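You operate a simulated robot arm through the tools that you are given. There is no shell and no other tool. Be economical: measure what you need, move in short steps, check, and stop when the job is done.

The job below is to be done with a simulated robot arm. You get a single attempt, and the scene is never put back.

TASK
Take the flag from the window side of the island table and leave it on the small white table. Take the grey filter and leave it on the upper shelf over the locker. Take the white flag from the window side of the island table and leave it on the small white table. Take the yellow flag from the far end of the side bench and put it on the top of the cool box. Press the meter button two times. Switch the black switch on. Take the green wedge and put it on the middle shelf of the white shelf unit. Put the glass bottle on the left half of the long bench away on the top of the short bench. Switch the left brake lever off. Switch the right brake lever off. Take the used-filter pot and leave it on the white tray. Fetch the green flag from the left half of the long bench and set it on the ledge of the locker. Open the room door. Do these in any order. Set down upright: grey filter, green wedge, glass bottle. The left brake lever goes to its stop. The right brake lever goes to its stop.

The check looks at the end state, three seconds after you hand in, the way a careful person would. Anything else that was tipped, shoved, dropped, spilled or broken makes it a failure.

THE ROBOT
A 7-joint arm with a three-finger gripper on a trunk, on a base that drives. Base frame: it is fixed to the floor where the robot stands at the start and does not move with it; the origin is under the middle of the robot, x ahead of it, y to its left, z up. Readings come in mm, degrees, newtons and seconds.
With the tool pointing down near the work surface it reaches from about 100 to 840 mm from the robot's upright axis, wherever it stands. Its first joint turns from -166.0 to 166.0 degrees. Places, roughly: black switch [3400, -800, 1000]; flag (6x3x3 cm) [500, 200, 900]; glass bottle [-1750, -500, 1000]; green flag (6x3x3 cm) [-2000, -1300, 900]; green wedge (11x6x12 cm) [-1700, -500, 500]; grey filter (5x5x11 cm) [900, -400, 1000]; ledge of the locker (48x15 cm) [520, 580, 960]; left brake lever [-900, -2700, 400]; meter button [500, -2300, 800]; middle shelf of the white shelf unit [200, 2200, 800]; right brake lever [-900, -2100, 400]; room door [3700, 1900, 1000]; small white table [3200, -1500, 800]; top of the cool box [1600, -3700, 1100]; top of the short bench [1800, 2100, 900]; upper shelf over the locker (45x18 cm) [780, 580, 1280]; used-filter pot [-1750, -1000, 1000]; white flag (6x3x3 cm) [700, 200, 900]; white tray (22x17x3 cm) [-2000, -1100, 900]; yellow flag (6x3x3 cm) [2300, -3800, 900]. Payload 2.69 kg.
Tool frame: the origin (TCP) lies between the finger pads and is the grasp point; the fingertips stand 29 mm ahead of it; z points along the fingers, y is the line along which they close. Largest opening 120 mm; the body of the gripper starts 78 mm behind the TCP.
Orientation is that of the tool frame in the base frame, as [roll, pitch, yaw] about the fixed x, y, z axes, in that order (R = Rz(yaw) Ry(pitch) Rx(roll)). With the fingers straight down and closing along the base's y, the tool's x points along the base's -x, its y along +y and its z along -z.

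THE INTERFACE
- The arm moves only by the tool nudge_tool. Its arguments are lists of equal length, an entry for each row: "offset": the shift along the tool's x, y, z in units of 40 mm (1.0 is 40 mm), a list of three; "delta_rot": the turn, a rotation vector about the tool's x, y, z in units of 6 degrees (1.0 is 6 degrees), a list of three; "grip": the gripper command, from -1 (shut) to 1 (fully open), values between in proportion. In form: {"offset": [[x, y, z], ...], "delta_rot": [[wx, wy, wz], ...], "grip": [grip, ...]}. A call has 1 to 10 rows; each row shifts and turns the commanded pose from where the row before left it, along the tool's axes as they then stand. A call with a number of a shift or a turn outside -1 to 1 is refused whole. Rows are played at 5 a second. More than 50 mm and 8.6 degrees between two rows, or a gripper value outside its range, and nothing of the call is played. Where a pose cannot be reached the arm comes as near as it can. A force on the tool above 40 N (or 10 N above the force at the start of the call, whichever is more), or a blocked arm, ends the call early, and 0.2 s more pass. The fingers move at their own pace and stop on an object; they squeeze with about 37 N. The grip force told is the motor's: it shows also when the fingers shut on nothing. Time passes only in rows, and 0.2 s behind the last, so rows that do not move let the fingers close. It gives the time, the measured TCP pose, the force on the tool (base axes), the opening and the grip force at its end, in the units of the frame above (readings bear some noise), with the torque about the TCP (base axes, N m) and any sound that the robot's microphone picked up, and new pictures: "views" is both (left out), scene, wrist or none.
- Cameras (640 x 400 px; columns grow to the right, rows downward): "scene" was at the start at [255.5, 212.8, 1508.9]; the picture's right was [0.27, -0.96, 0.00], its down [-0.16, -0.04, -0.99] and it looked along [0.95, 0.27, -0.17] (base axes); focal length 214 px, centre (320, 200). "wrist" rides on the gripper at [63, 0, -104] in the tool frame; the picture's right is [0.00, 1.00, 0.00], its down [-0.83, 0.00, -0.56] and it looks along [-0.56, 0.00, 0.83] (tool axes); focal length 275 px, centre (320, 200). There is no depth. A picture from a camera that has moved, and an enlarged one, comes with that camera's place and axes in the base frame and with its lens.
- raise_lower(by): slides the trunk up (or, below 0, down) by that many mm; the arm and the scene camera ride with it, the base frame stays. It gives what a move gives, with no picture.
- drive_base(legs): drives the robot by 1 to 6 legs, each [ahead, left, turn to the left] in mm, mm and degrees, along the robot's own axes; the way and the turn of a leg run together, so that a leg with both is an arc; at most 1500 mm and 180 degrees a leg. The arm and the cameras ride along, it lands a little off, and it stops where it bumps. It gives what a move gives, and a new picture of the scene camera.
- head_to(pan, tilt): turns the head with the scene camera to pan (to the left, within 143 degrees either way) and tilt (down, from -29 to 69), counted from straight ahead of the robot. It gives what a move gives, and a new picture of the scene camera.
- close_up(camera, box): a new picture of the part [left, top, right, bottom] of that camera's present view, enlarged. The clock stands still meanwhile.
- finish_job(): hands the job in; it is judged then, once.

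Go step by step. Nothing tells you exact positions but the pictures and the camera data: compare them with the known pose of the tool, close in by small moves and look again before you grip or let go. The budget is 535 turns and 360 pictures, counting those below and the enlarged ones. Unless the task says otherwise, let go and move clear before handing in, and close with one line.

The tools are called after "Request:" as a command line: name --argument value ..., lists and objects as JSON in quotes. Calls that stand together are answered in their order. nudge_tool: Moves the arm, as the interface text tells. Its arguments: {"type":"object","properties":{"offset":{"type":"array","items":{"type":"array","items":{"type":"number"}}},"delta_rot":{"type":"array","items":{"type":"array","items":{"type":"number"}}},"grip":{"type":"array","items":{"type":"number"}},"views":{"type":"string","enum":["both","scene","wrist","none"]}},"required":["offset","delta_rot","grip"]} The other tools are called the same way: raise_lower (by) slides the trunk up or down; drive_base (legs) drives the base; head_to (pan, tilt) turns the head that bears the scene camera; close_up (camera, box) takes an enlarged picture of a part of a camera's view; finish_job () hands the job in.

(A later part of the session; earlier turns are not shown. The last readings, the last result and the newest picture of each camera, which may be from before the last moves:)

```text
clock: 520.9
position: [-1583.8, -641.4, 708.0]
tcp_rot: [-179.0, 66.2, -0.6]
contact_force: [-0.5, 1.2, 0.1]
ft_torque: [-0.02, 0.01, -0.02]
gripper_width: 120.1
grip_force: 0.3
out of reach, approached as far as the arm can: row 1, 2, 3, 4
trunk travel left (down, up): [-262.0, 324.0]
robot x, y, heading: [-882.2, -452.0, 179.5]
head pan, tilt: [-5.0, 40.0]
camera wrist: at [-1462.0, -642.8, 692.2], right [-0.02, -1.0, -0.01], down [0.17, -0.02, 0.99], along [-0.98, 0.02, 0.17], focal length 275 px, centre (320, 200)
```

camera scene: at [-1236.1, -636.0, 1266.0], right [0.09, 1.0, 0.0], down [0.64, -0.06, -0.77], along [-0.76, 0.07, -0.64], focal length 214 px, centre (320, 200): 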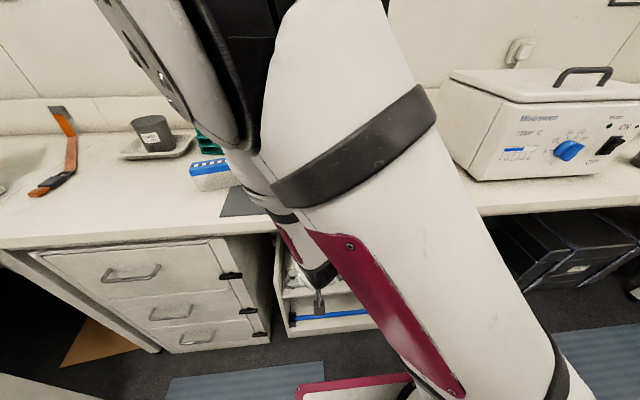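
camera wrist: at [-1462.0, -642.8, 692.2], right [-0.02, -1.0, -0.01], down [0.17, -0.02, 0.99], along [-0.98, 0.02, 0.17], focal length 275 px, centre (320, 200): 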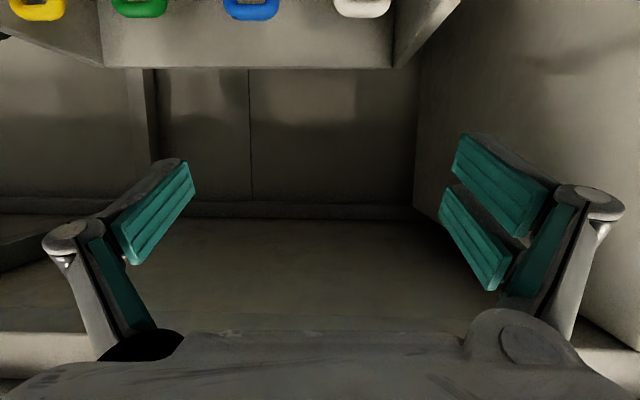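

The wedge handles are visible at image top: green at about y≈-490. I'll back the base 150 mm for arm room, then line up lower in front of the green wedge.

Request:
drive_base --legs '[[-150, 0, 0]]'

Request:
nudge_tool --offset '[[0.6, -0.75, 0.27], [0.6, -0.75, 0.27], [0.6, -0.75, 0.27], [0.6, -0.75, 0.27], [0.6, -0.75, 0.27], [0, 0, 0]]' --delta_rot '[[0, 0, 0], [0, 0, 0], [0, 0, 0], [0, 0, 0], [0, 0, 0], [0, 0, 0]]' --grip '[0.4, 0.4, 0.4, 0.4, 0.4, 0.4]' --views "both"

```text
clock: 522.3
position: [-1432.8, -642.5, 707.5]
tcp_rot: [-179.0, 66.0, -0.5]
contact_force: [0.7, 0.5, -0.7]
ft_torque: [-0.04, 0.0, -0.02]
gripper_width: 120.2
grip_force: 0.0
trunk travel left (down, up): [-262.0, 324.0]
robot x, y, heading: [-732.6, -454.0, 179.6]
head pan, tilt: [-5.0, 40.0]
camera scene: at [-1084.1, -637.4, 1266.0], right [0.09, 1.0, 0.0], down [0.64, -0.06, -0.77], along [-0.76, 0.07, -0.64], focal length 214 px, centre (320, 200)
```

scene: 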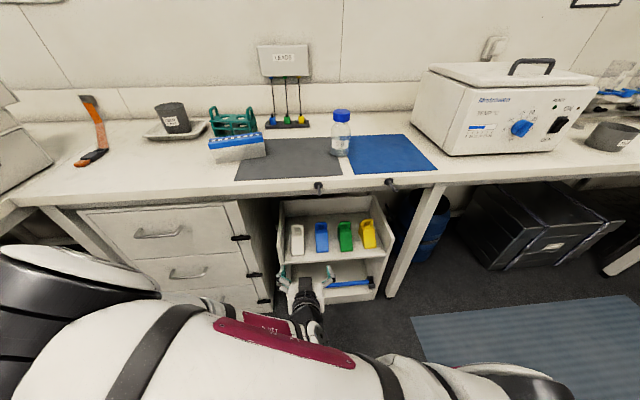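

```text
clock: 523.7
position: [-1427.4, -493.9, 578.2]
tcp_rot: [-179.1, 66.0, -0.6]
contact_force: [0.8, -0.3, 0.2]
ft_torque: [0.01, 0.03, 0.04]
gripper_width: 83.8
grip_force: 0.1
trunk travel left (down, up): [-262.0, 324.0]
robot x, y, heading: [-730.5, -455.7, 179.7]
head pan, tilt: [-5.0, 40.0]
camera scene: at [-1084.1, -637.3, 1266.0], right [0.09, 1.0, 0.0], down [0.64, -0.06, -0.77], along [-0.76, 0.07, -0.64], focal length 214 px, centre (320, 200)
camera wrist: at [-1306.7, -494.1, 563.0], right [-0.02, -1.0, -0.01], down [0.17, -0.01, 0.99], along [-0.99, 0.02, 0.17], focal length 275 px, centre (320, 200)
```

scene: 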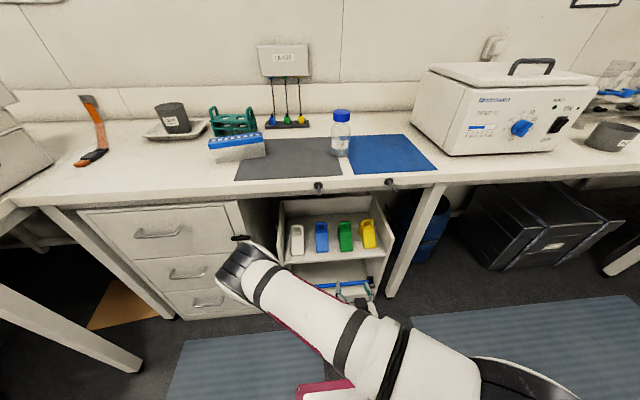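
wrist: 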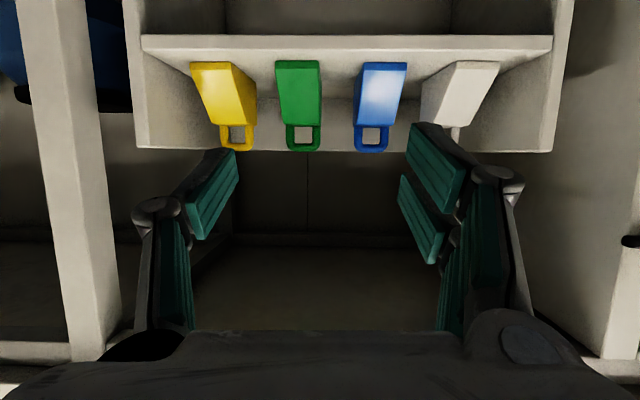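

Triangulated the green wedge: front-bottom (-1682,-462,449), ~57 mm wide. Aligning in y and advancing part-way.

Request:
nudge_tool --offset '[[0, -0.8, 0], [-0.17, 0, 0.95], [-0.17, 0, 0.95], [-0.17, 0, 0.95], [-0.17, 0, 0.95], [0, 0, 0]]' --delta_rot '[[0, 0, 0], [0, 0, 0], [0, 0, 0], [0, 0, 0], [0, 0, 0], [0, 0, 0]]' --grip '[0.4, 0.4, 0.4, 0.4, 0.4, 0.4]' --views "both"

```text
clock: 525.1
position: [-1577.0, -454.6, 541.4]
tcp_rot: [-179.0, 65.9, -0.6]
contact_force: [0.0, -1.0, -0.1]
ft_torque: [0.02, 0.01, -0.04]
gripper_width: 84.2
grip_force: 0.0
trunk travel left (down, up): [-262.0, 324.0]
robot x, y, heading: [-731.8, -455.0, 179.5]
head pan, tilt: [-5.0, 40.0]
camera scene: at [-1084.1, -637.3, 1266.0], right [0.09, 1.0, 0.0], down [0.64, -0.06, -0.77], along [-0.76, 0.07, -0.64], focal length 214 px, centre (320, 200)
camera wrist: at [-1454.6, -456.3, 525.4], right [-0.02, -1.0, -0.01], down [0.17, -0.02, 0.99], along [-0.99, 0.02, 0.17], focal length 275 px, centre (320, 200)
```

scene: 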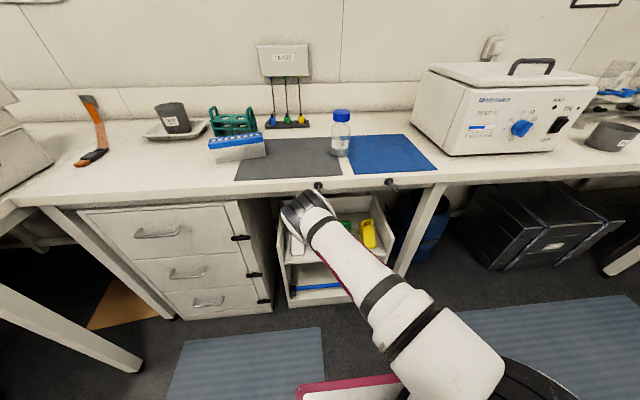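
wrist: 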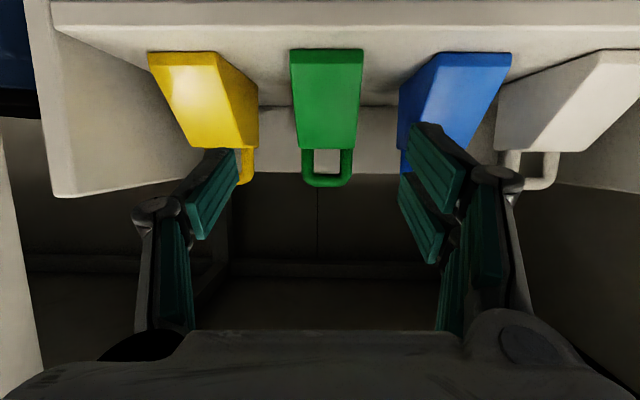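

Aligned with clear gaps on both sides. Advancing to the grasp point and closing.

Request:
nudge_tool --offset '[[-0.145, 0.02, 0.83], [-0.145, 0.02, 0.83], [-0.145, 0, 0.83], [-0.145, 0, 0.83], [-0.145, 0, 0.83], [0, 0, 0], [0, 0, 0], [0, 0, 0]]' --delta_rot '[[0, 0, 0], [0, 0, 0], [0, 0, 0], [0, 0, 0], [0, 0, 0], [0, 0, 0], [0, 0, 0], [0, 0, 0]]' --grip '[0.4, 0.4, 0.4, 0.4, 0.4, -1, -1, -1]' --views "wrist"

```text
clock: 526.9
position: [-1741.7, -452.2, 498.7]
tcp_rot: [-179.0, 66.0, -0.5]
contact_force: [-0.5, -1.3, -0.2]
ft_torque: [-0.14, -0.06, -0.05]
gripper_width: 55.5
grip_force: 37.3
trunk travel left (down, up): [-262.0, 324.0]
robot x, y, heading: [-730.5, -456.2, 179.6]
head pan, tilt: [-5.0, 40.0]
camera wrist: at [-1618.9, -453.4, 483.2], right [-0.02, -1.0, -0.01], down [0.17, -0.02, 0.99], along [-0.99, 0.02, 0.17], focal length 275 px, centre (320, 200)
```

wrist: 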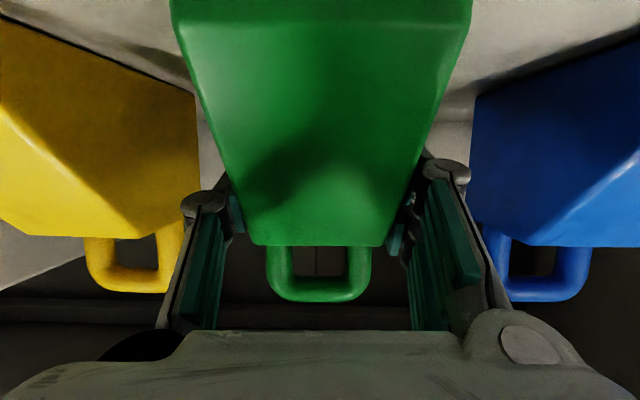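

Wedge gripped (55 mm). Lifting ~50 mm then withdrawing straight out.

Request:
nudge_tool --offset '[[-0.45, 0, -0.2], [-0.7, 0, -0.3], [0.4, 0, -0.9], [0.4, 0, -0.9], [0.4, 0, -0.9], [0.4, 0, -0.9], [0.4, 0, -0.9], [0.4, 0, -0.9], [0.4, 0, -0.9]]' --delta_rot '[[0, 0, 0], [0, 0, 0], [0, 0, 0], [0, 0, 0], [0, 0, 0], [0, 0, 0], [0, 0, 0], [0, 0, 0], [0, 0, 0]]' --grip '[-1, -1, -1, -1, -1, -1, -1, -1, -1]' --views "wrist"

```text
clock: 528.9
position: [-1466.3, -461.3, 550.2]
tcp_rot: [-179.0, 66.0, -0.5]
contact_force: [0.0, 0.5, -2.3]
ft_torque: [-0.03, 0.01, 0.0]
gripper_width: 55.4
grip_force: 36.8
trunk travel left (down, up): [-262.0, 324.0]
robot x, y, heading: [-730.2, -454.7, 179.7]
head pan, tilt: [-5.0, 40.0]
camera wrist: at [-1343.7, -462.0, 535.4], right [-0.02, -1.0, -0.01], down [0.17, -0.01, 0.99], along [-0.99, 0.02, 0.17], focal length 275 px, centre (320, 200)
```

wrist: 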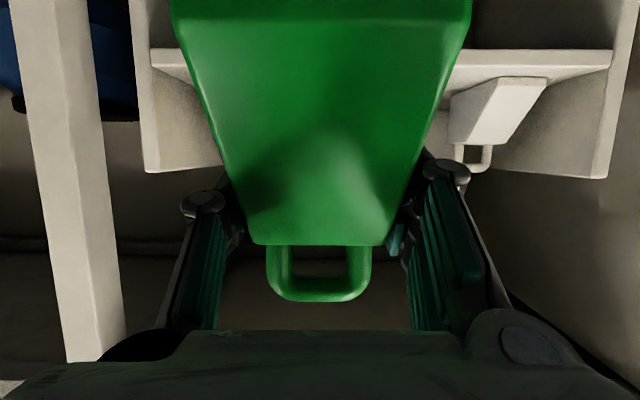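

Wedge is out. Backing away, raising the trunk, and driving to the white shelf unit.

Request:
drive_base --legs '[[-300, 0, 0]]'

Request:
raise_lower --by 250

Request:
drive_base --legs '[[0, 0, -89.5], [1150, -450, 0]]'

Request:
head_to --pan -5 --tilt 30

```text
clock: 530.9
position: [-1165.3, -462.4, 551.0]
tcp_rot: [-179.0, 66.0, -0.6]
contact_force: [-0.3, 0.3, -1.8]
ft_torque: [-0.02, 0.0, 0.0]
gripper_width: 55.2
grip_force: 36.9
trunk travel left (down, up): [-262.0, 324.0]
robot x, y, heading: [-426.8, -452.0, 179.4]
head pan, tilt: [-5.0, 40.0]
camera scene: at [-784.4, -638.8, 1265.9], right [0.09, 1.0, 0.0], down [0.64, -0.06, -0.77], along [-0.76, 0.07, -0.64], focal length 214 px, centre (320, 200)
```

scene: 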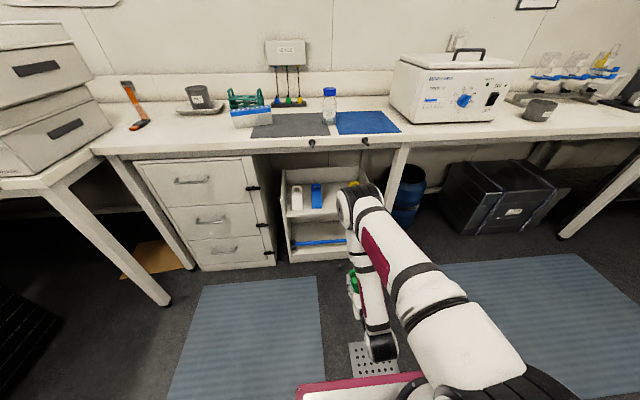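

```text
clock: 533.5
position: [-1166.0, -462.8, 801.4]
tcp_rot: [-179.0, 66.1, -0.7]
contact_force: [-0.1, 0.2, -2.7]
ft_torque: [0.02, -0.02, -0.02]
gripper_width: 55.3
grip_force: 37.9
trunk travel left (down, up): [-512.0, 74.0]
robot x, y, heading: [-432.2, -452.3, 179.3]
head pan, tilt: [-5.0, 40.0]
```

```text
clock: 543.5
position: [58.1, 1410.0, 799.6]
tcp_rot: [-179.0, 66.0, -92.4]
contact_force: [-0.7, 0.5, -2.4]
ft_torque: [0.01, -0.01, 0.0]
gripper_width: 55.7
grip_force: 36.7
trunk travel left (down, up): [-512.0, 74.0]
robot x, y, heading: [40.3, 673.7, 87.9]
head pan, tilt: [-5.0, 40.0]
camera scene: at [-131.7, 878.0, 1516.0], right [0.99, -0.12, 0.0], down [-0.08, -0.64, -0.77], along [0.09, 0.76, -0.64], focal length 214 px, centre (320, 200)
```

scene: 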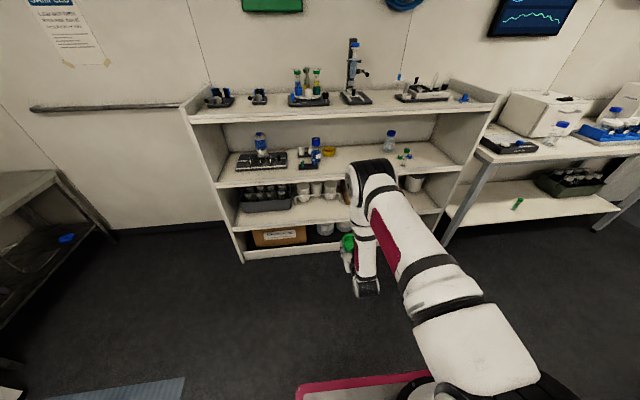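

```text
clock: 544.2
position: [56.8, 1409.4, 802.0]
tcp_rot: [-179.0, 66.0, -92.3]
contact_force: [0.3, -0.1, -3.0]
ft_torque: [0.01, 0.02, 0.01]
gripper_width: 55.6
grip_force: 36.7
trunk travel left (down, up): [-512.0, 74.0]
robot x, y, heading: [40.9, 677.5, 88.0]
head pan, tilt: [-5.0, 30.0]
camera scene: at [-131.1, 883.4, 1531.3], right [0.99, -0.12, 0.0], down [-0.06, -0.5, -0.87], along [0.11, 0.86, -0.5], focal length 214 px, centre (320, 200)
```

scene: 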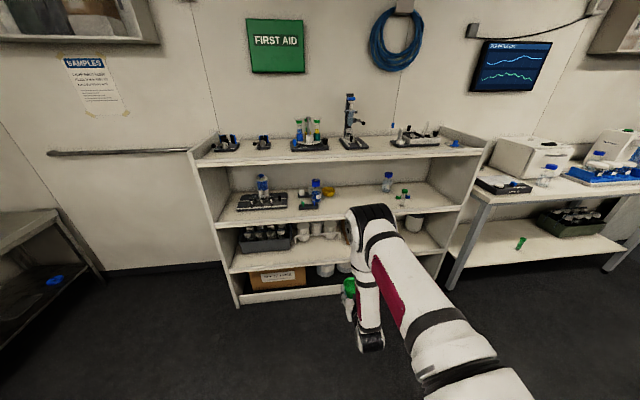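

Request:
close_up --camera "scene" --box '[200, 150, 480, 310]'

```text
2.29 times, centred on (340, 230) of scene
camera zoom: at [-131.1, 883.4, 1531.3], right [0.99, -0.12, 0.0], down [-0.06, -0.5, -0.87], along [0.11, 0.86, -0.5], focal length 490 px, centre (274, 131)
```

zoom: 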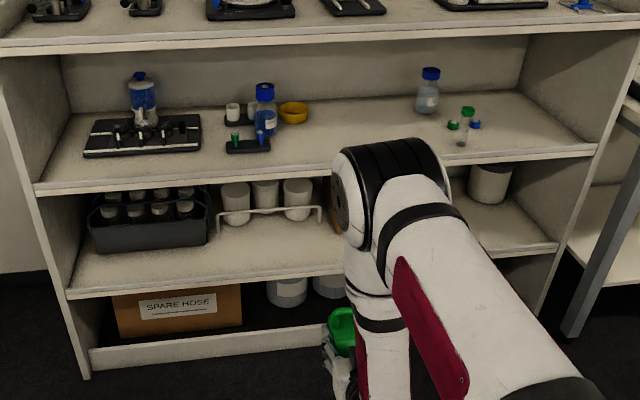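

Middle shelf is at z≈760-800; there's a free spot around (280,2085) between the yellow dish and the flask. Raising the wedge, and moving in.

Request:
nudge_tool --offset '[[-0.9, 0, -0.4], [-0.9, 0, -0.4], [0, 0, 0]]' --delta_rot '[[0, 0, 0], [0, 0, 0], [0, 0, 0]]' --grip '[-1, -1, -1]' --views "none"

Request:
drive_base --legs '[[0, 0, 2], [330, -215, 0]]'

Request:
close_up --camera "wrist" --box '[0, 0, 640, 400]'

```text
clock: 545.0
position: [56.6, 1410.2, 879.8]
tcp_rot: [-179.0, 65.9, -92.3]
contact_force: [0.1, 0.4, -2.4]
ft_torque: [0.0, -0.01, 0.0]
gripper_width: 55.4
grip_force: 36.7
trunk travel left (down, up): [-512.0, 74.0]
robot x, y, heading: [43.4, 676.2, 87.8]
head pan, tilt: [-5.0, 30.0]
```

```text
clock: 547.8
position: [217.3, 1721.7, 878.5]
tcp_rot: [-178.8, 65.9, -94.3]
contact_force: [-0.2, -0.4, -3.2]
ft_torque: [-0.02, 0.01, 0.04]
gripper_width: 55.6
grip_force: 37.0
trunk travel left (down, up): [-512.0, 74.0]
robot x, y, heading: [175.7, 987.7, 86.0]
head pan, tilt: [-5.0, 30.0]
stopped in leg 2: the robot was blocked; the commanded pose is now the measured one
camera scene: at [9.6, 1201.8, 1531.3], right [0.99, -0.16, 0.0], down [-0.08, -0.49, -0.87], along [0.14, 0.85, -0.5], focal length 214 px, centre (320, 200)
```

scene: 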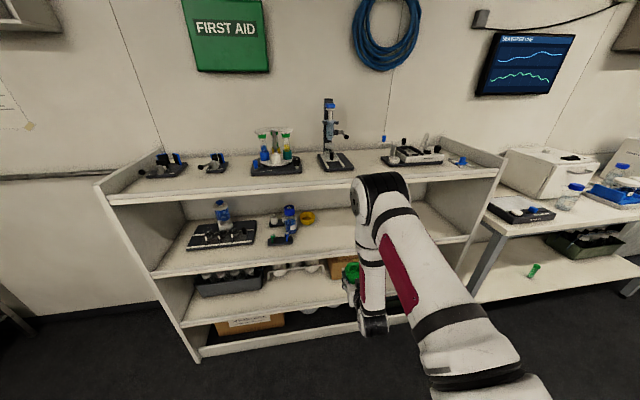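

```text
1.00 times, centred on (320, 200) of wrist (not enlarged: the box is as wide or as high as the picture)
camera zoom: at [207.8, 1602.1, 863.9], right [-1.0, 0.09, -0.01], down [-0.03, -0.17, 0.99], along [0.09, 0.98, 0.17], focal length 275 px, centre (320, 200)
```

zoom: 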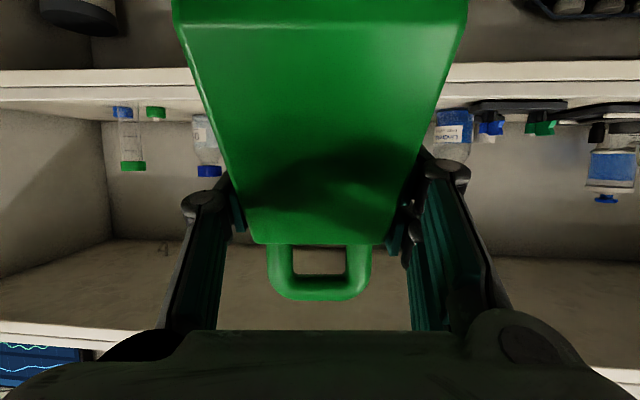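

The base's right-rear corner touched the locker. I'll slide left first, go forward past it, then correct heading.

Request:
drive_base --legs '[[0, 80, 0], [180, 0, 0]]'

Request:
head_to --pan -60 --tilt 40

```text
clock: 550.0
position: [146.4, 1908.6, 879.1]
tcp_rot: [-178.8, 65.9, -94.3]
contact_force: [0.2, -1.2, -2.2]
ft_torque: [0.01, 0.0, -0.01]
gripper_width: 55.5
grip_force: 37.3
trunk travel left (down, up): [-512.0, 74.0]
robot x, y, heading: [107.2, 1170.7, 86.4]
head pan, tilt: [-5.0, 30.0]
camera scene: at [-58.8, 1388.1, 1531.4], right [0.99, -0.16, 0.0], down [-0.08, -0.49, -0.87], along [0.13, 0.86, -0.5], focal length 214 px, centre (320, 200)
```

scene: 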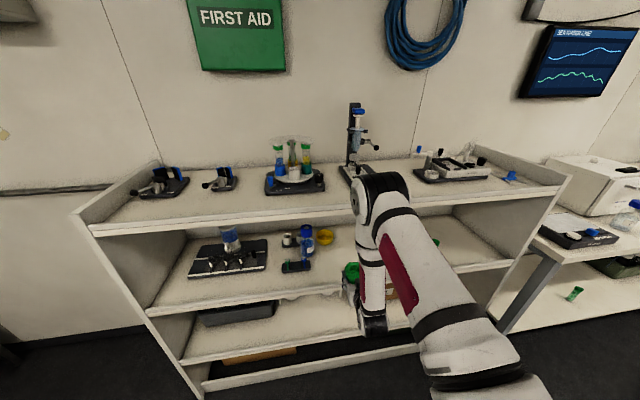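

```text
clock: 551.2
position: [147.4, 1907.9, 879.6]
tcp_rot: [-178.9, 65.8, -94.1]
contact_force: [0.7, 0.1, -1.3]
ft_torque: [-0.01, -0.01, 0.04]
gripper_width: 55.6
grip_force: 36.8
trunk travel left (down, up): [-512.0, 74.0]
robot x, y, heading: [107.6, 1174.1, 86.1]
head pan, tilt: [-60.0, 40.0]
camera scene: at [3.5, 1336.3, 1516.0], right [0.44, -0.9, 0.0], down [-0.58, -0.28, -0.77], along [0.69, 0.34, -0.64], focal length 214 px, centre (320, 200)
```

scene: 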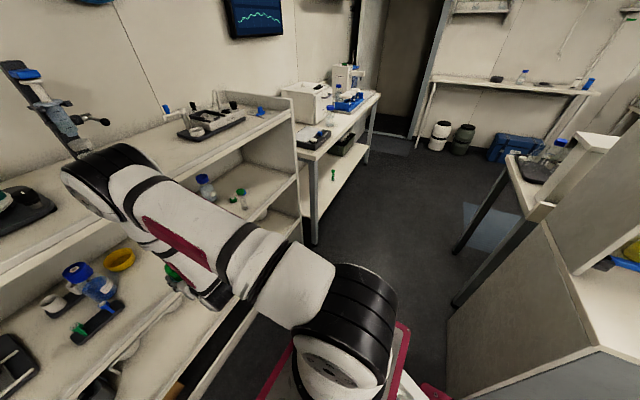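

Clear ahead. Driving 130 mm forward so the wedge is over the middle shelf.

Request:
drive_base --legs '[[130, -20, 0]]'

Request:
nudge_tool --offset '[[-0.3, 0, 0.6], [-0.3, 0, 0.6], [0.4, 0, 0.2], [0, 0, 0]]' --delta_rot '[[0, 0, 0], [0, 0, 0], [0, 0, 0], [0, 0, 0]]' --grip '[-1, -1, -1, -1]' --views "wrist"

Request:
head_to --pan -15 --tilt 40

```text
clock: 552.5
position: [176.1, 2039.3, 880.4]
tcp_rot: [-179.0, 65.9, -94.2]
contact_force: [-0.3, -0.5, -2.1]
ft_torque: [-0.02, 0.01, 0.04]
gripper_width: 55.3
grip_force: 36.3
trunk travel left (down, up): [-512.0, 74.0]
robot x, y, heading: [139.1, 1303.9, 86.0]
head pan, tilt: [-60.0, 40.0]
camera scene: at [32.2, 1466.5, 1516.0], right [0.44, -0.9, 0.0], down [-0.58, -0.28, -0.77], along [0.69, 0.34, -0.64], focal length 214 px, centre (320, 200)
```

scene: 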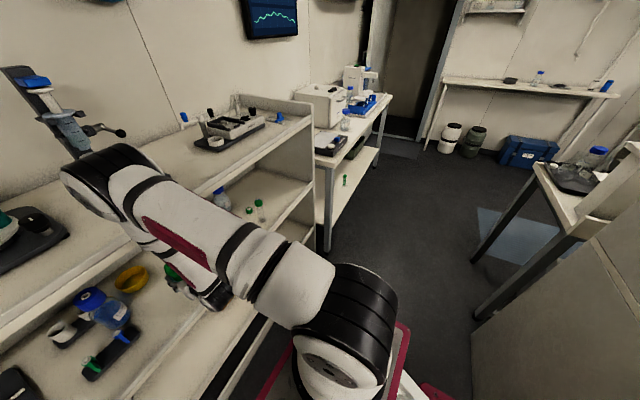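

```text
clock: 553.5
position: [181.3, 2093.0, 862.3]
tcp_rot: [-178.9, 65.8, -94.1]
contact_force: [0.1, -0.3, -1.8]
ft_torque: [-0.02, 0.0, -0.01]
gripper_width: 55.5
grip_force: 36.6
trunk travel left (down, up): [-512.0, 74.0]
robot x, y, heading: [132.4, 1303.4, 86.3]
head pan, tilt: [-60.0, 40.0]
camera wrist: at [171.5, 1973.5, 847.3], right [-1.0, 0.09, -0.01], down [-0.03, -0.17, 0.99], along [0.08, 0.98, 0.17], focal length 275 px, centre (320, 200)
```

wrist: 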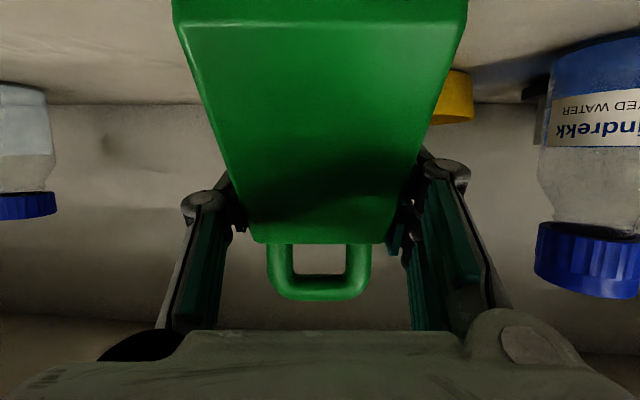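

```text
clock: 554.6
position: [180.6, 2092.0, 861.8]
tcp_rot: [-178.9, 65.9, -94.1]
contact_force: [0.0, 0.7, -2.1]
ft_torque: [-0.01, 0.0, 0.0]
gripper_width: 55.6
grip_force: 37.0
trunk travel left (down, up): [-512.0, 74.0]
robot x, y, heading: [137.1, 1303.9, 85.9]
head pan, tilt: [-15.0, 40.0]
camera scene: at [-16.5, 1509.6, 1516.0], right [0.95, -0.32, 0.0], down [-0.21, -0.61, -0.77], along [0.25, 0.72, -0.64], focal length 214 px, centre (320, 200)
```

scene: 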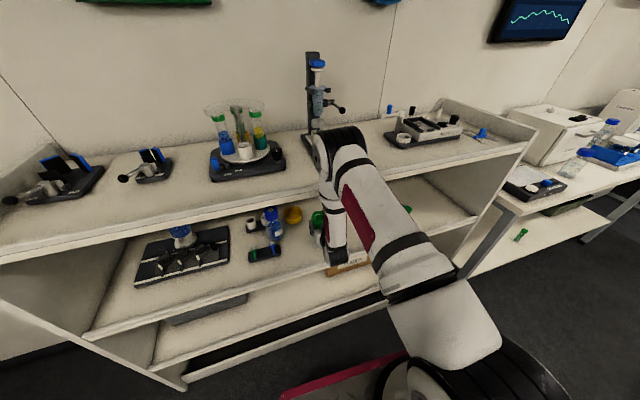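

Lowering the wedge gently onto the shelf.

Request:
nudge_tool --offset '[[0.35, 0, 0.155], [0.35, 0, 0.155], [0.09, 0, 0.04], [0.09, 0, 0.04], [0.09, 0, 0.04], [0.09, 0, 0.04], [0, 0, 0]]' --delta_rot '[[0, 0, 0], [0, 0, 0], [0, 0, 0], [0, 0, 0], [0, 0, 0], [0, 0, 0], [0, 0, 0]]' --grip '[-1, -1, -1, -1, -1, -1, -1]' --views "none"

```text
clock: 555.7
position: [180.9, 2093.5, 829.2]
tcp_rot: [-179.0, 66.4, -94.3]
contact_force: [0.6, -16.3, 29.2]
ft_torque: [-4.74, 0.7, 0.5]
gripper_width: 55.2
grip_force: 37.4
trunk travel left (down, up): [-512.0, 74.0]
robot x, y, heading: [135.2, 1304.5, 86.1]
head pan, tilt: [-15.0, 40.0]
stopped in row 5: the force on the tool passed its limit at 50 N (the readings are from after the stop); the commanded pose is now the measured one
```

Contact at the expected height. Easing pressure, opening, and withdrawing straight back.

Request:
nudge_tool --offset '[[-0.03, 0, -0.015], [0, 0, 0], [0, 0, 0], [0, 0, 0]]' --delta_rot '[[0, 0, 0], [0, 0, 0], [0, 0, 0], [0, 0, 0]]' --grip '[-1, -0.5, 0.25, 0.25]' --views "wrist"

```text
clock: 556.7
position: [180.3, 2093.8, 829.7]
tcp_rot: [-179.0, 66.4, -94.1]
contact_force: [2.4, -15.9, 19.9]
ft_torque: [-3.19, 0.41, 0.7]
gripper_width: 75.1
grip_force: 0.1
trunk travel left (down, up): [-512.0, 74.0]
robot x, y, heading: [134.5, 1306.6, 86.2]
head pan, tilt: [-15.0, 40.0]
camera wrist: at [171.2, 1975.0, 813.3], right [-1.0, 0.09, -0.01], down [-0.03, -0.17, 0.98], along [0.08, 0.98, 0.18], focal length 275 px, centre (320, 200)
```

wrist: 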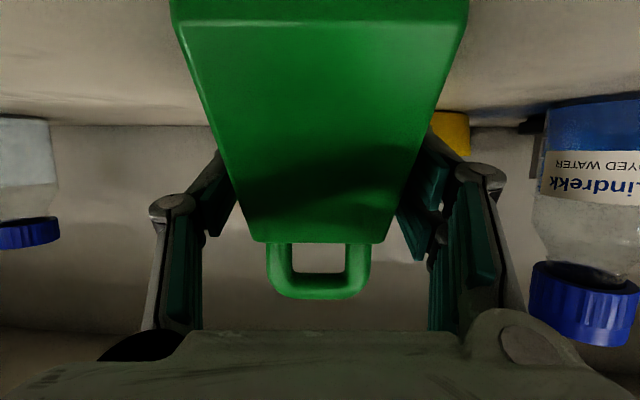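

The wedge stayed put when released, so it's resting on the shelf; the camera housing is just touching the shelf too. Lifting a few mm and withdrawing.

Request:
nudge_tool --offset '[[-0.15, 0, -0.07], [-0.1, 0, -0.05], [0.3, 0, -0.7], [0.35, 0, -0.85], [0.35, 0, -0.85], [0.35, 0, -0.85], [0.35, 0, -0.85]]' --delta_rot '[[0, 0, 0], [0, 0, 0], [0, 0, 0], [0, 0, 0], [0, 0, 0], [0, 0, 0], [0, 0, 0]]' --grip '[0.25, 0.25, 0.25, 0.25, 0.25, 0.25, 0.25]' --views "both"

```text
clock: 558.3
position: [164.2, 1917.8, 842.8]
tcp_rot: [-179.1, 66.4, -94.2]
contact_force: [0.7, 0.5, 0.1]
ft_torque: [-0.01, -0.02, -0.01]
gripper_width: 75.4
grip_force: 0.0
trunk travel left (down, up): [-512.0, 74.0]
robot x, y, heading: [132.1, 1303.5, 86.2]
head pan, tilt: [-15.0, 40.0]
camera scene: at [-16.5, 1509.5, 1516.0], right [0.95, -0.32, 0.0], down [-0.21, -0.61, -0.77], along [0.25, 0.72, -0.64], focal length 214 px, centre (320, 200)
camera wrist: at [155.4, 1798.9, 827.0], right [-1.0, 0.09, -0.01], down [-0.03, -0.17, 0.98], along [0.09, 0.98, 0.18], focal length 275 px, centre (320, 200)
```

scene: 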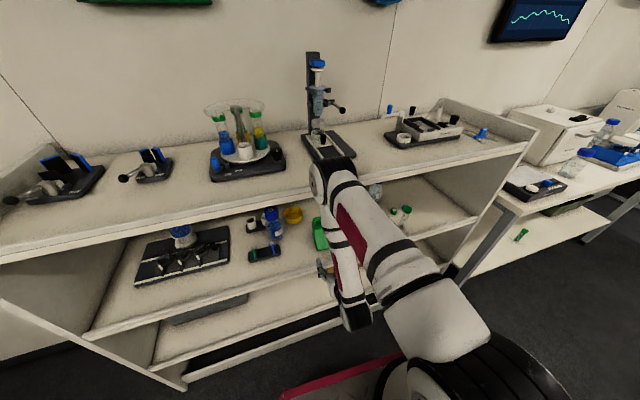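
wrist: 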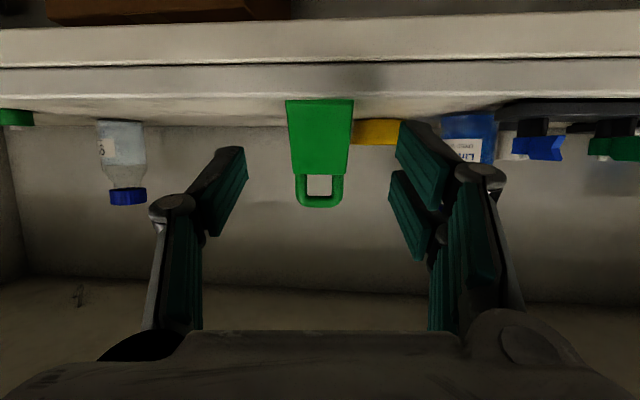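

The wedge stands upright on the middle shelf. Last is the glass bottle; backing away and heading to the long bench.

Request:
drive_base --legs '[[-150, 0, 0], [0, 650, 0], [0, 0, 93.8]]'

Request:
nudge_tool --offset '[[-0.6, 0, -0.5], [-0.6, 0, -0.5], [-0.6, 0, -0.5], [-0.6, 0, 0], [0, 0, 0], [0, 0, 0], [0, 0, 0], [0, 0, 0], [0, 0, 0], [0, 0, 0]]' --delta_rot '[[0, 1, 0], [0, 1, 0], [0, 1, 0], [0, 1, 0], [0, 1, 0], [0, 1, 0], [0, 1, 0], [0, 1, 0], [0, 1, 0], [0, 1, 0]]' --grip '[0, 0, 0, 0, 0, 0, 0, 0, 0, 0]' --views "none"

Request:
drive_base --legs '[[250, 1450, 0]]'

```text
clock: 566.9
position: [-1134.9, 1176.2, 843.4]
tcp_rot: [-178.9, 66.3, 0.9]
contact_force: [0.4, -0.9, 0.2]
ft_torque: [-0.02, 0.0, 0.01]
gripper_width: 75.0
grip_force: 0.1
trunk travel left (down, up): [-512.0, 74.0]
robot x, y, heading: [-521.9, 1200.9, -179.0]
head pan, tilt: [-15.0, 40.0]
camera scene: at [-711.4, 1026.0, 1516.0], right [0.24, 0.97, 0.0], down [0.62, -0.15, -0.77], along [-0.74, 0.18, -0.64], focal length 214 px, centre (320, 200)
```

scene: 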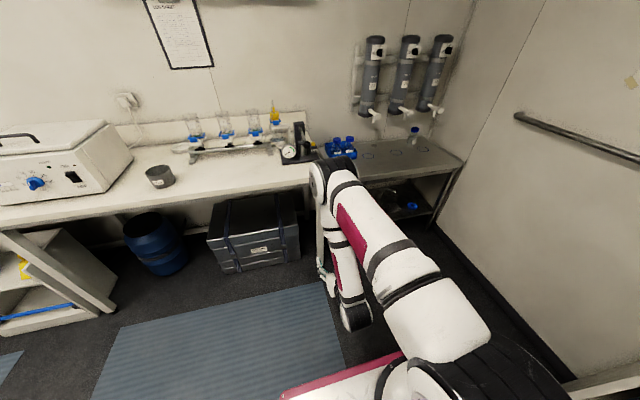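

```text
clock: 569.1
position: [-1152.2, 1171.9, 943.2]
tcp_rot: [-179.6, 6.3, -0.1]
contact_force: [0.6, 0.1, -0.1]
ft_torque: [0.02, 0.04, 0.02]
gripper_width: 60.1
grip_force: 0.1
out of reach, approached as far as the arm can: row 2, 3
trunk travel left (down, up): [-512.0, 74.0]
robot x, y, heading: [-524.6, 1199.5, -178.8]
head pan, tilt: [-15.0, 40.0]
```

```text
clock: 576.4
position: [-1373.7, -266.5, 942.7]
tcp_rot: [-179.7, 6.3, -0.1]
contact_force: [0.9, 1.0, 0.6]
ft_torque: [0.0, -0.01, -0.02]
gripper_width: 59.8
grip_force: 0.0
trunk travel left (down, up): [-512.0, 74.0]
robot x, y, heading: [-742.4, -241.6, -178.7]
head pan, tilt: [-15.0, 40.0]
camera scene: at [-932.3, -413.0, 1516.0], right [0.24, 0.97, 0.0], down [0.62, -0.15, -0.77], along [-0.74, 0.18, -0.64], focal length 214 px, centre (320, 200)
```

scene: 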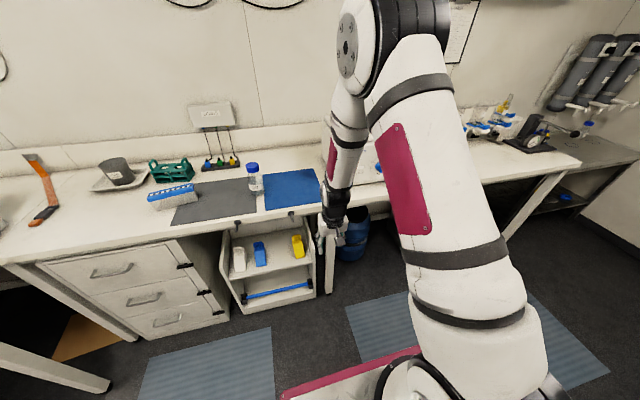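

Bottle "24" is at about (-1764,-511), top ≈1040. Raising the arm, then positioning.

Request:
raise_lower --by 70

Request:
nudge_tool --offset '[[0, 0, -0.9], [0, 0, -0.9], [0, 0, -0.9], [0, 0, 0]]' --delta_rot '[[0, 1, 0], [0, 0.05, 0], [0, 0, 0], [0, 0, 0]]' --grip '[1, 1, 1, 1]' --views "none"

Request:
drive_base --legs '[[330, 230, -1.2]]'

Request:
close_up --camera "wrist" --box '[0, 0, 640, 400]'

```text
clock: 577.4
position: [-1372.8, -266.6, 1012.3]
tcp_rot: [-179.6, 6.2, 0.0]
contact_force: [-0.2, -0.3, 0.4]
ft_torque: [-0.03, -0.02, 0.01]
gripper_width: 59.7
grip_force: 0.1
trunk travel left (down, up): [-582.0, 4.0]
robot x, y, heading: [-742.2, -238.3, -178.7]
head pan, tilt: [-15.0, 40.0]
```

```text
clock: 578.4
position: [-1367.4, -270.1, 1120.9]
tcp_rot: [-179.6, 0.0, -0.1]
contact_force: [-0.2, 0.2, -0.1]
ft_torque: [0.05, -0.01, -0.01]
gripper_width: 120.0
grip_force: 0.0
trunk travel left (down, up): [-582.0, 4.0]
robot x, y, heading: [-742.7, -238.8, -178.9]
head pan, tilt: [-15.0, 40.0]
```

```text
clock: 580.9
position: [-1692.8, -488.8, 1119.5]
tcp_rot: [-179.5, 0.0, -1.4]
contact_force: [-0.1, 0.0, -0.1]
ft_torque: [0.01, -0.02, -0.02]
gripper_width: 119.8
grip_force: 0.0
trunk travel left (down, up): [-582.0, 4.0]
robot x, y, heading: [-1070.8, -474.2, 179.8]
head pan, tilt: [-15.0, 40.0]
camera scene: at [-1177.3, -642.2, 1585.3], right [0.26, 0.97, 0.0], down [0.62, -0.17, -0.77], along [-0.74, 0.2, -0.64], focal length 214 px, centre (320, 200)
```

scene: 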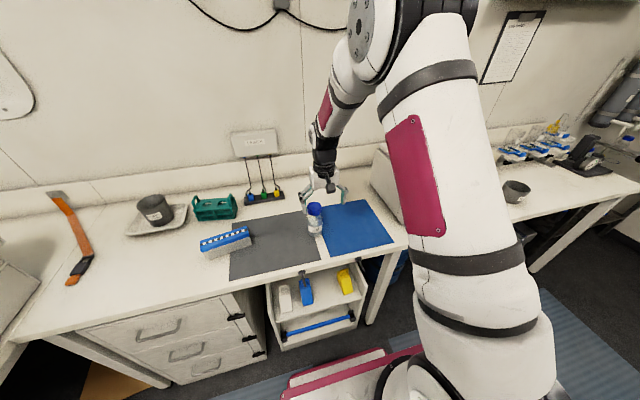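

```text
1.00 times, centred on (320, 200) of wrist (not enlarged: the box is as wide or as high as the picture)
camera zoom: at [-1628.4, -489.3, 1224.7], right [-0.02, -1.0, -0.01], down [-0.83, 0.01, 0.56], along [-0.56, 0.02, -0.83], focal length 275 px, centre (320, 200)
```

zoom: 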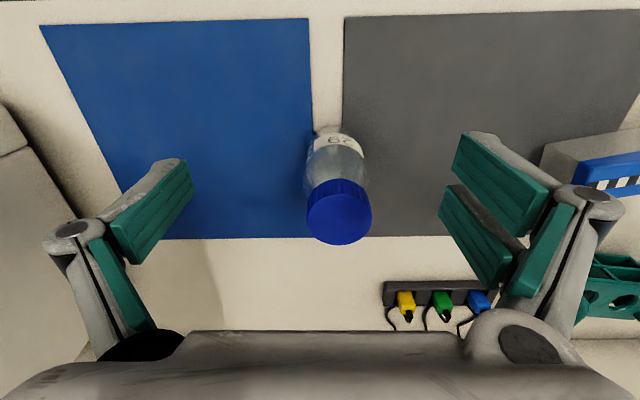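

Bottle centre ≈(-1756,-500), cap Ø≈49 with top ≈1056. I'll grip it by the cap; moving above it.

Request:
nudge_tool --offset '[[-0.8, 0.14, 0], [-0.78, 0.14, 0], [0, 0, 0.5], [0, 0, 0]]' --delta_rot '[[0, 0, 0], [0, 0, 0], [0, 0, 0], [0, 0, 0]]' --grip '[0.5, 0.5, 0.5, 0.5]' --views "wrist"

```text
clock: 581.9
position: [-1756.4, -496.4, 1101.1]
tcp_rot: [-179.6, 0.1, -1.4]
contact_force: [-0.2, 0.0, -0.1]
ft_torque: [-0.02, 0.02, 0.02]
gripper_width: 89.9
grip_force: 0.1
trunk travel left (down, up): [-582.0, 4.0]
robot x, y, heading: [-1069.5, -472.1, 180.0]
head pan, tilt: [-15.0, 40.0]
camera wrist: at [-1692.8, -497.1, 1205.6], right [-0.02, -1.0, -0.01], down [-0.83, 0.01, 0.56], along [-0.56, 0.02, -0.83], focal length 275 px, centre (320, 200)
```

wrist: 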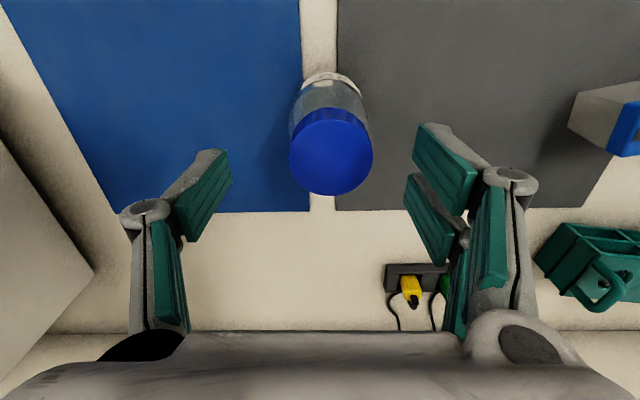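

Request:
nudge_tool --offset '[[-0.07, 0.09, 0.5], [0, 0, 0.5], [0, 0, 0.55], [0, 0, 0], [0, 0, 0], [0, 0, 0]]' --delta_rot '[[0, 0, 0], [0, 0, 0], [0, 0, 0], [0, 0, 0], [0, 0, 0], [0, 0, 0]]' --grip '[0.3, 0.3, 0.3, -1, -1, -1]' --views "wrist"

```text
clock: 583.3
position: [-1759.0, -502.3, 1040.6]
tcp_rot: [-179.6, 0.2, -1.4]
contact_force: [-1.2, -2.1, -0.5]
ft_torque: [-0.17, 0.1, 0.07]
gripper_width: 52.3
grip_force: 37.2
trunk travel left (down, up): [-582.0, 4.0]
robot x, y, heading: [-1070.5, -469.0, 180.1]
head pan, tilt: [-15.0, 40.0]
camera wrist: at [-1694.8, -501.8, 1144.1], right [-0.02, -1.0, -0.01], down [-0.83, 0.01, 0.56], along [-0.56, 0.02, -0.83], focal length 275 px, centre (320, 200)
```

wrist: 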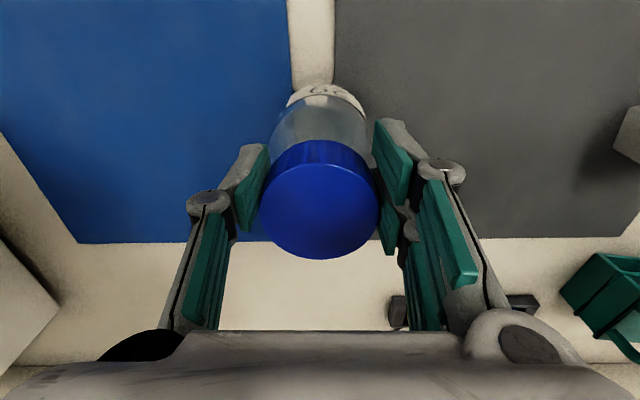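

Cap gripped (52 mm). Lifting, retracting, and driving the bottle around to the short bench.

Request:
nudge_tool --offset '[[0, 0, -0.6], [0, 0, -0.9], [0, 0, -0.9], [0, 0, -0.9], [0.9, 0, 0], [0.9, 0, 0], [0.9, 0, 0], [0.9, 0, 0], [0.9, 0, 0]]' --delta_rot '[[0, 0, 0], [0, 0, 0], [0, 0, 0], [0, 0, 0], [0, 0, 0], [0, 0, 0], [0, 0, 0], [0, 0, 0], [0, 0, 0]]' --grip '[-1, -1, -1, -1, -1, -1, -1, -1, -1]' --views "wrist"

Request:
drive_base --legs '[[-450, 0, 0], [0, 0, -180], [0, 1400, 0], [0, 370, 0], [1200, 0, 0], [900, 0, 0]]'

```text
clock: 585.3
position: [-1579.9, -507.2, 1171.3]
tcp_rot: [-179.7, 0.0, -1.4]
contact_force: [-0.2, -0.3, -4.1]
ft_torque: [0.03, -0.06, 0.01]
gripper_width: 52.2
grip_force: 36.9
trunk travel left (down, up): [-582.0, 4.0]
robot x, y, heading: [-1066.0, -475.3, 179.9]
head pan, tilt: [-15.0, 40.0]
camera wrist: at [-1515.1, -507.6, 1275.0], right [-0.02, -1.0, -0.01], down [-0.83, 0.01, 0.56], along [-0.56, 0.02, -0.83], focal length 275 px, centre (320, 200)
```

wrist: 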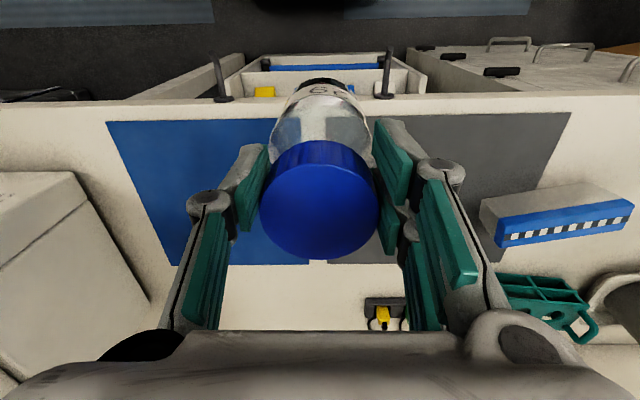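

```text
clock: 614.2
position: [2112.7, 1209.7, 1171.1]
tcp_rot: [-179.6, -0.1, 176.7]
contact_force: [-0.2, -0.8, -4.1]
ft_torque: [-0.01, 0.08, 0.02]
gripper_width: 51.2
grip_force: 37.1
trunk travel left (down, up): [-582.0, 4.0]
robot x, y, heading: [1598.9, 1195.3, -2.2]
head pan, tilt: [-15.0, 40.0]
camera scene: at [1719.4, 1354.1, 1585.3], right [-0.29, -0.96, 0.0], down [-0.61, 0.19, -0.77], along [0.73, -0.23, -0.64], focal length 214 px, centre (320, 200)
```

scene: 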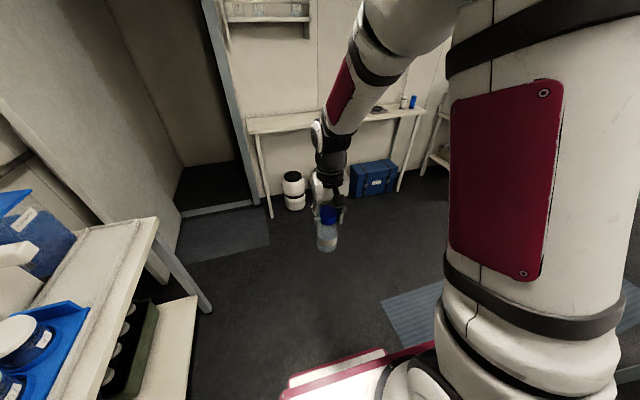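

Request:
head_to --pan 75 --tilt 30

```text
clock: 615.8
position: [2112.8, 1209.9, 1172.1]
tcp_rot: [-179.6, 0.0, 176.6]
contact_force: [-0.8, -0.1, -4.7]
ft_torque: [0.01, 0.04, 0.04]
gripper_width: 51.1
grip_force: 37.1
trunk travel left (down, up): [-582.0, 4.0]
robot x, y, heading: [1600.2, 1191.3, -2.0]
head pan, tilt: [75.0, 30.0]
camera scene: at [1664.9, 1465.5, 1600.6], right [0.96, -0.29, 0.0], down [-0.15, -0.48, -0.87], along [0.26, 0.83, -0.5], focal length 214 px, centre (320, 200)
```

scene: 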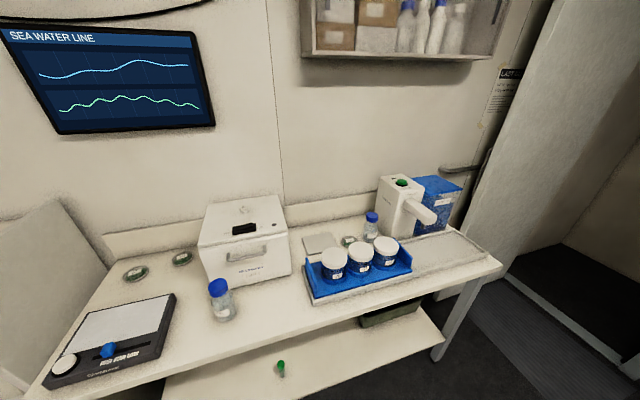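

There's a free spot near (1640,1965) between the existing bottle and the blue jar tray. Turning to face the bench and closing in.

Request:
drive_base --legs '[[0, 0, 92], [110, -45, 0]]'

Request:
nudge_tool --offset '[[-0.9, 0, 0], [-0.9, 0, 0], [-0.9, 0, 0], [0, 0, 0]]' --delta_rot '[[0, 0, 0], [0, 0, 0], [0, 0, 0], [0, 0, 0]]' --grip '[-1, -1, -1, -1]' --views "wrist"

Request:
head_to --pan 0 --tilt 40

```text
clock: 618.0
position: [2023.0, 1477.0, 1169.6]
tcp_rot: [-179.6, 0.0, -152.0]
contact_force: [0.3, -0.4, -3.8]
ft_torque: [-0.01, 0.02, 0.02]
gripper_width: 51.0
grip_force: 37.0
trunk travel left (down, up): [-582.0, 4.0]
robot x, y, heading: [1593.1, 1196.3, 29.2]
head pan, tilt: [75.0, 30.0]
stopped in leg 1: the robot was blocked; the commanded pose is now the measured one
camera scene: at [1506.6, 1462.2, 1600.6], right [0.97, 0.25, 0.0], down [0.12, -0.48, -0.87], along [-0.21, 0.84, -0.5], focal length 214 px, centre (320, 200)
```

scene: 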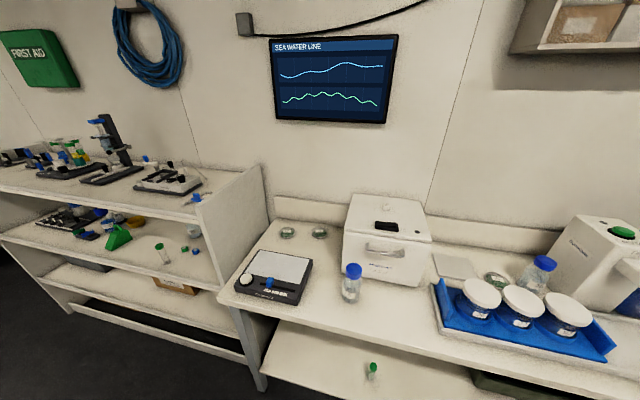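

```text
clock: 619.0
position: [2120.9, 1528.0, 1170.4]
tcp_rot: [-179.6, 0.0, -152.1]
contact_force: [-0.2, 0.0, -3.8]
ft_torque: [-0.02, 0.05, 0.01]
gripper_width: 51.1
grip_force: 36.8
trunk travel left (down, up): [-582.0, 4.0]
robot x, y, heading: [1593.1, 1197.5, 29.0]
head pan, tilt: [75.0, 30.0]
camera wrist: at [2066.8, 1499.7, 1274.5], right [-0.47, 0.88, -0.01], down [0.73, 0.4, 0.56], along [0.49, 0.26, -0.83], focal length 275 px, centre (320, 200)
```

wrist: 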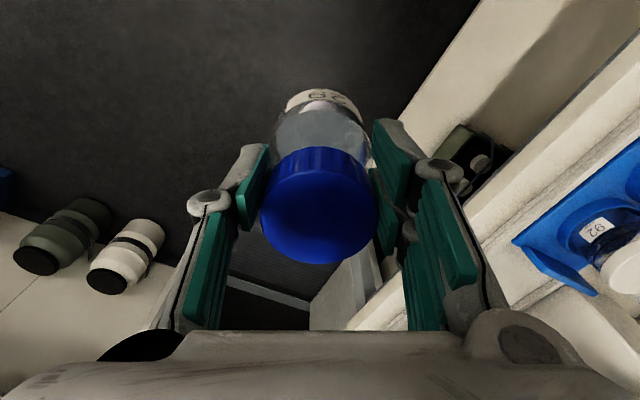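

```text
clock: 620.4
position: [2120.6, 1527.4, 1170.6]
tcp_rot: [-179.6, 0.0, -152.0]
contact_force: [-0.4, 0.5, -4.3]
ft_torque: [-0.02, 0.05, 0.02]
gripper_width: 51.2
grip_force: 37.7
trunk travel left (down, up): [-582.0, 4.0]
robot x, y, heading: [1594.2, 1198.7, 29.2]
head pan, tilt: [0.0, 40.0]
camera scene: at [1603.1, 1415.9, 1585.3], right [0.49, -0.87, 0.0], down [-0.56, -0.31, -0.77], along [0.67, 0.37, -0.64], focal length 214 px, centre (320, 200)
```

scene: 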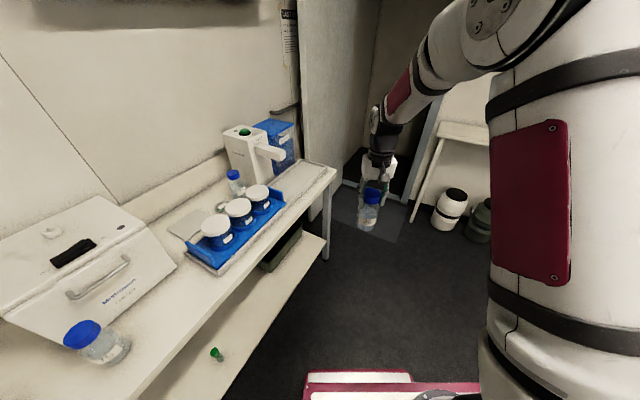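

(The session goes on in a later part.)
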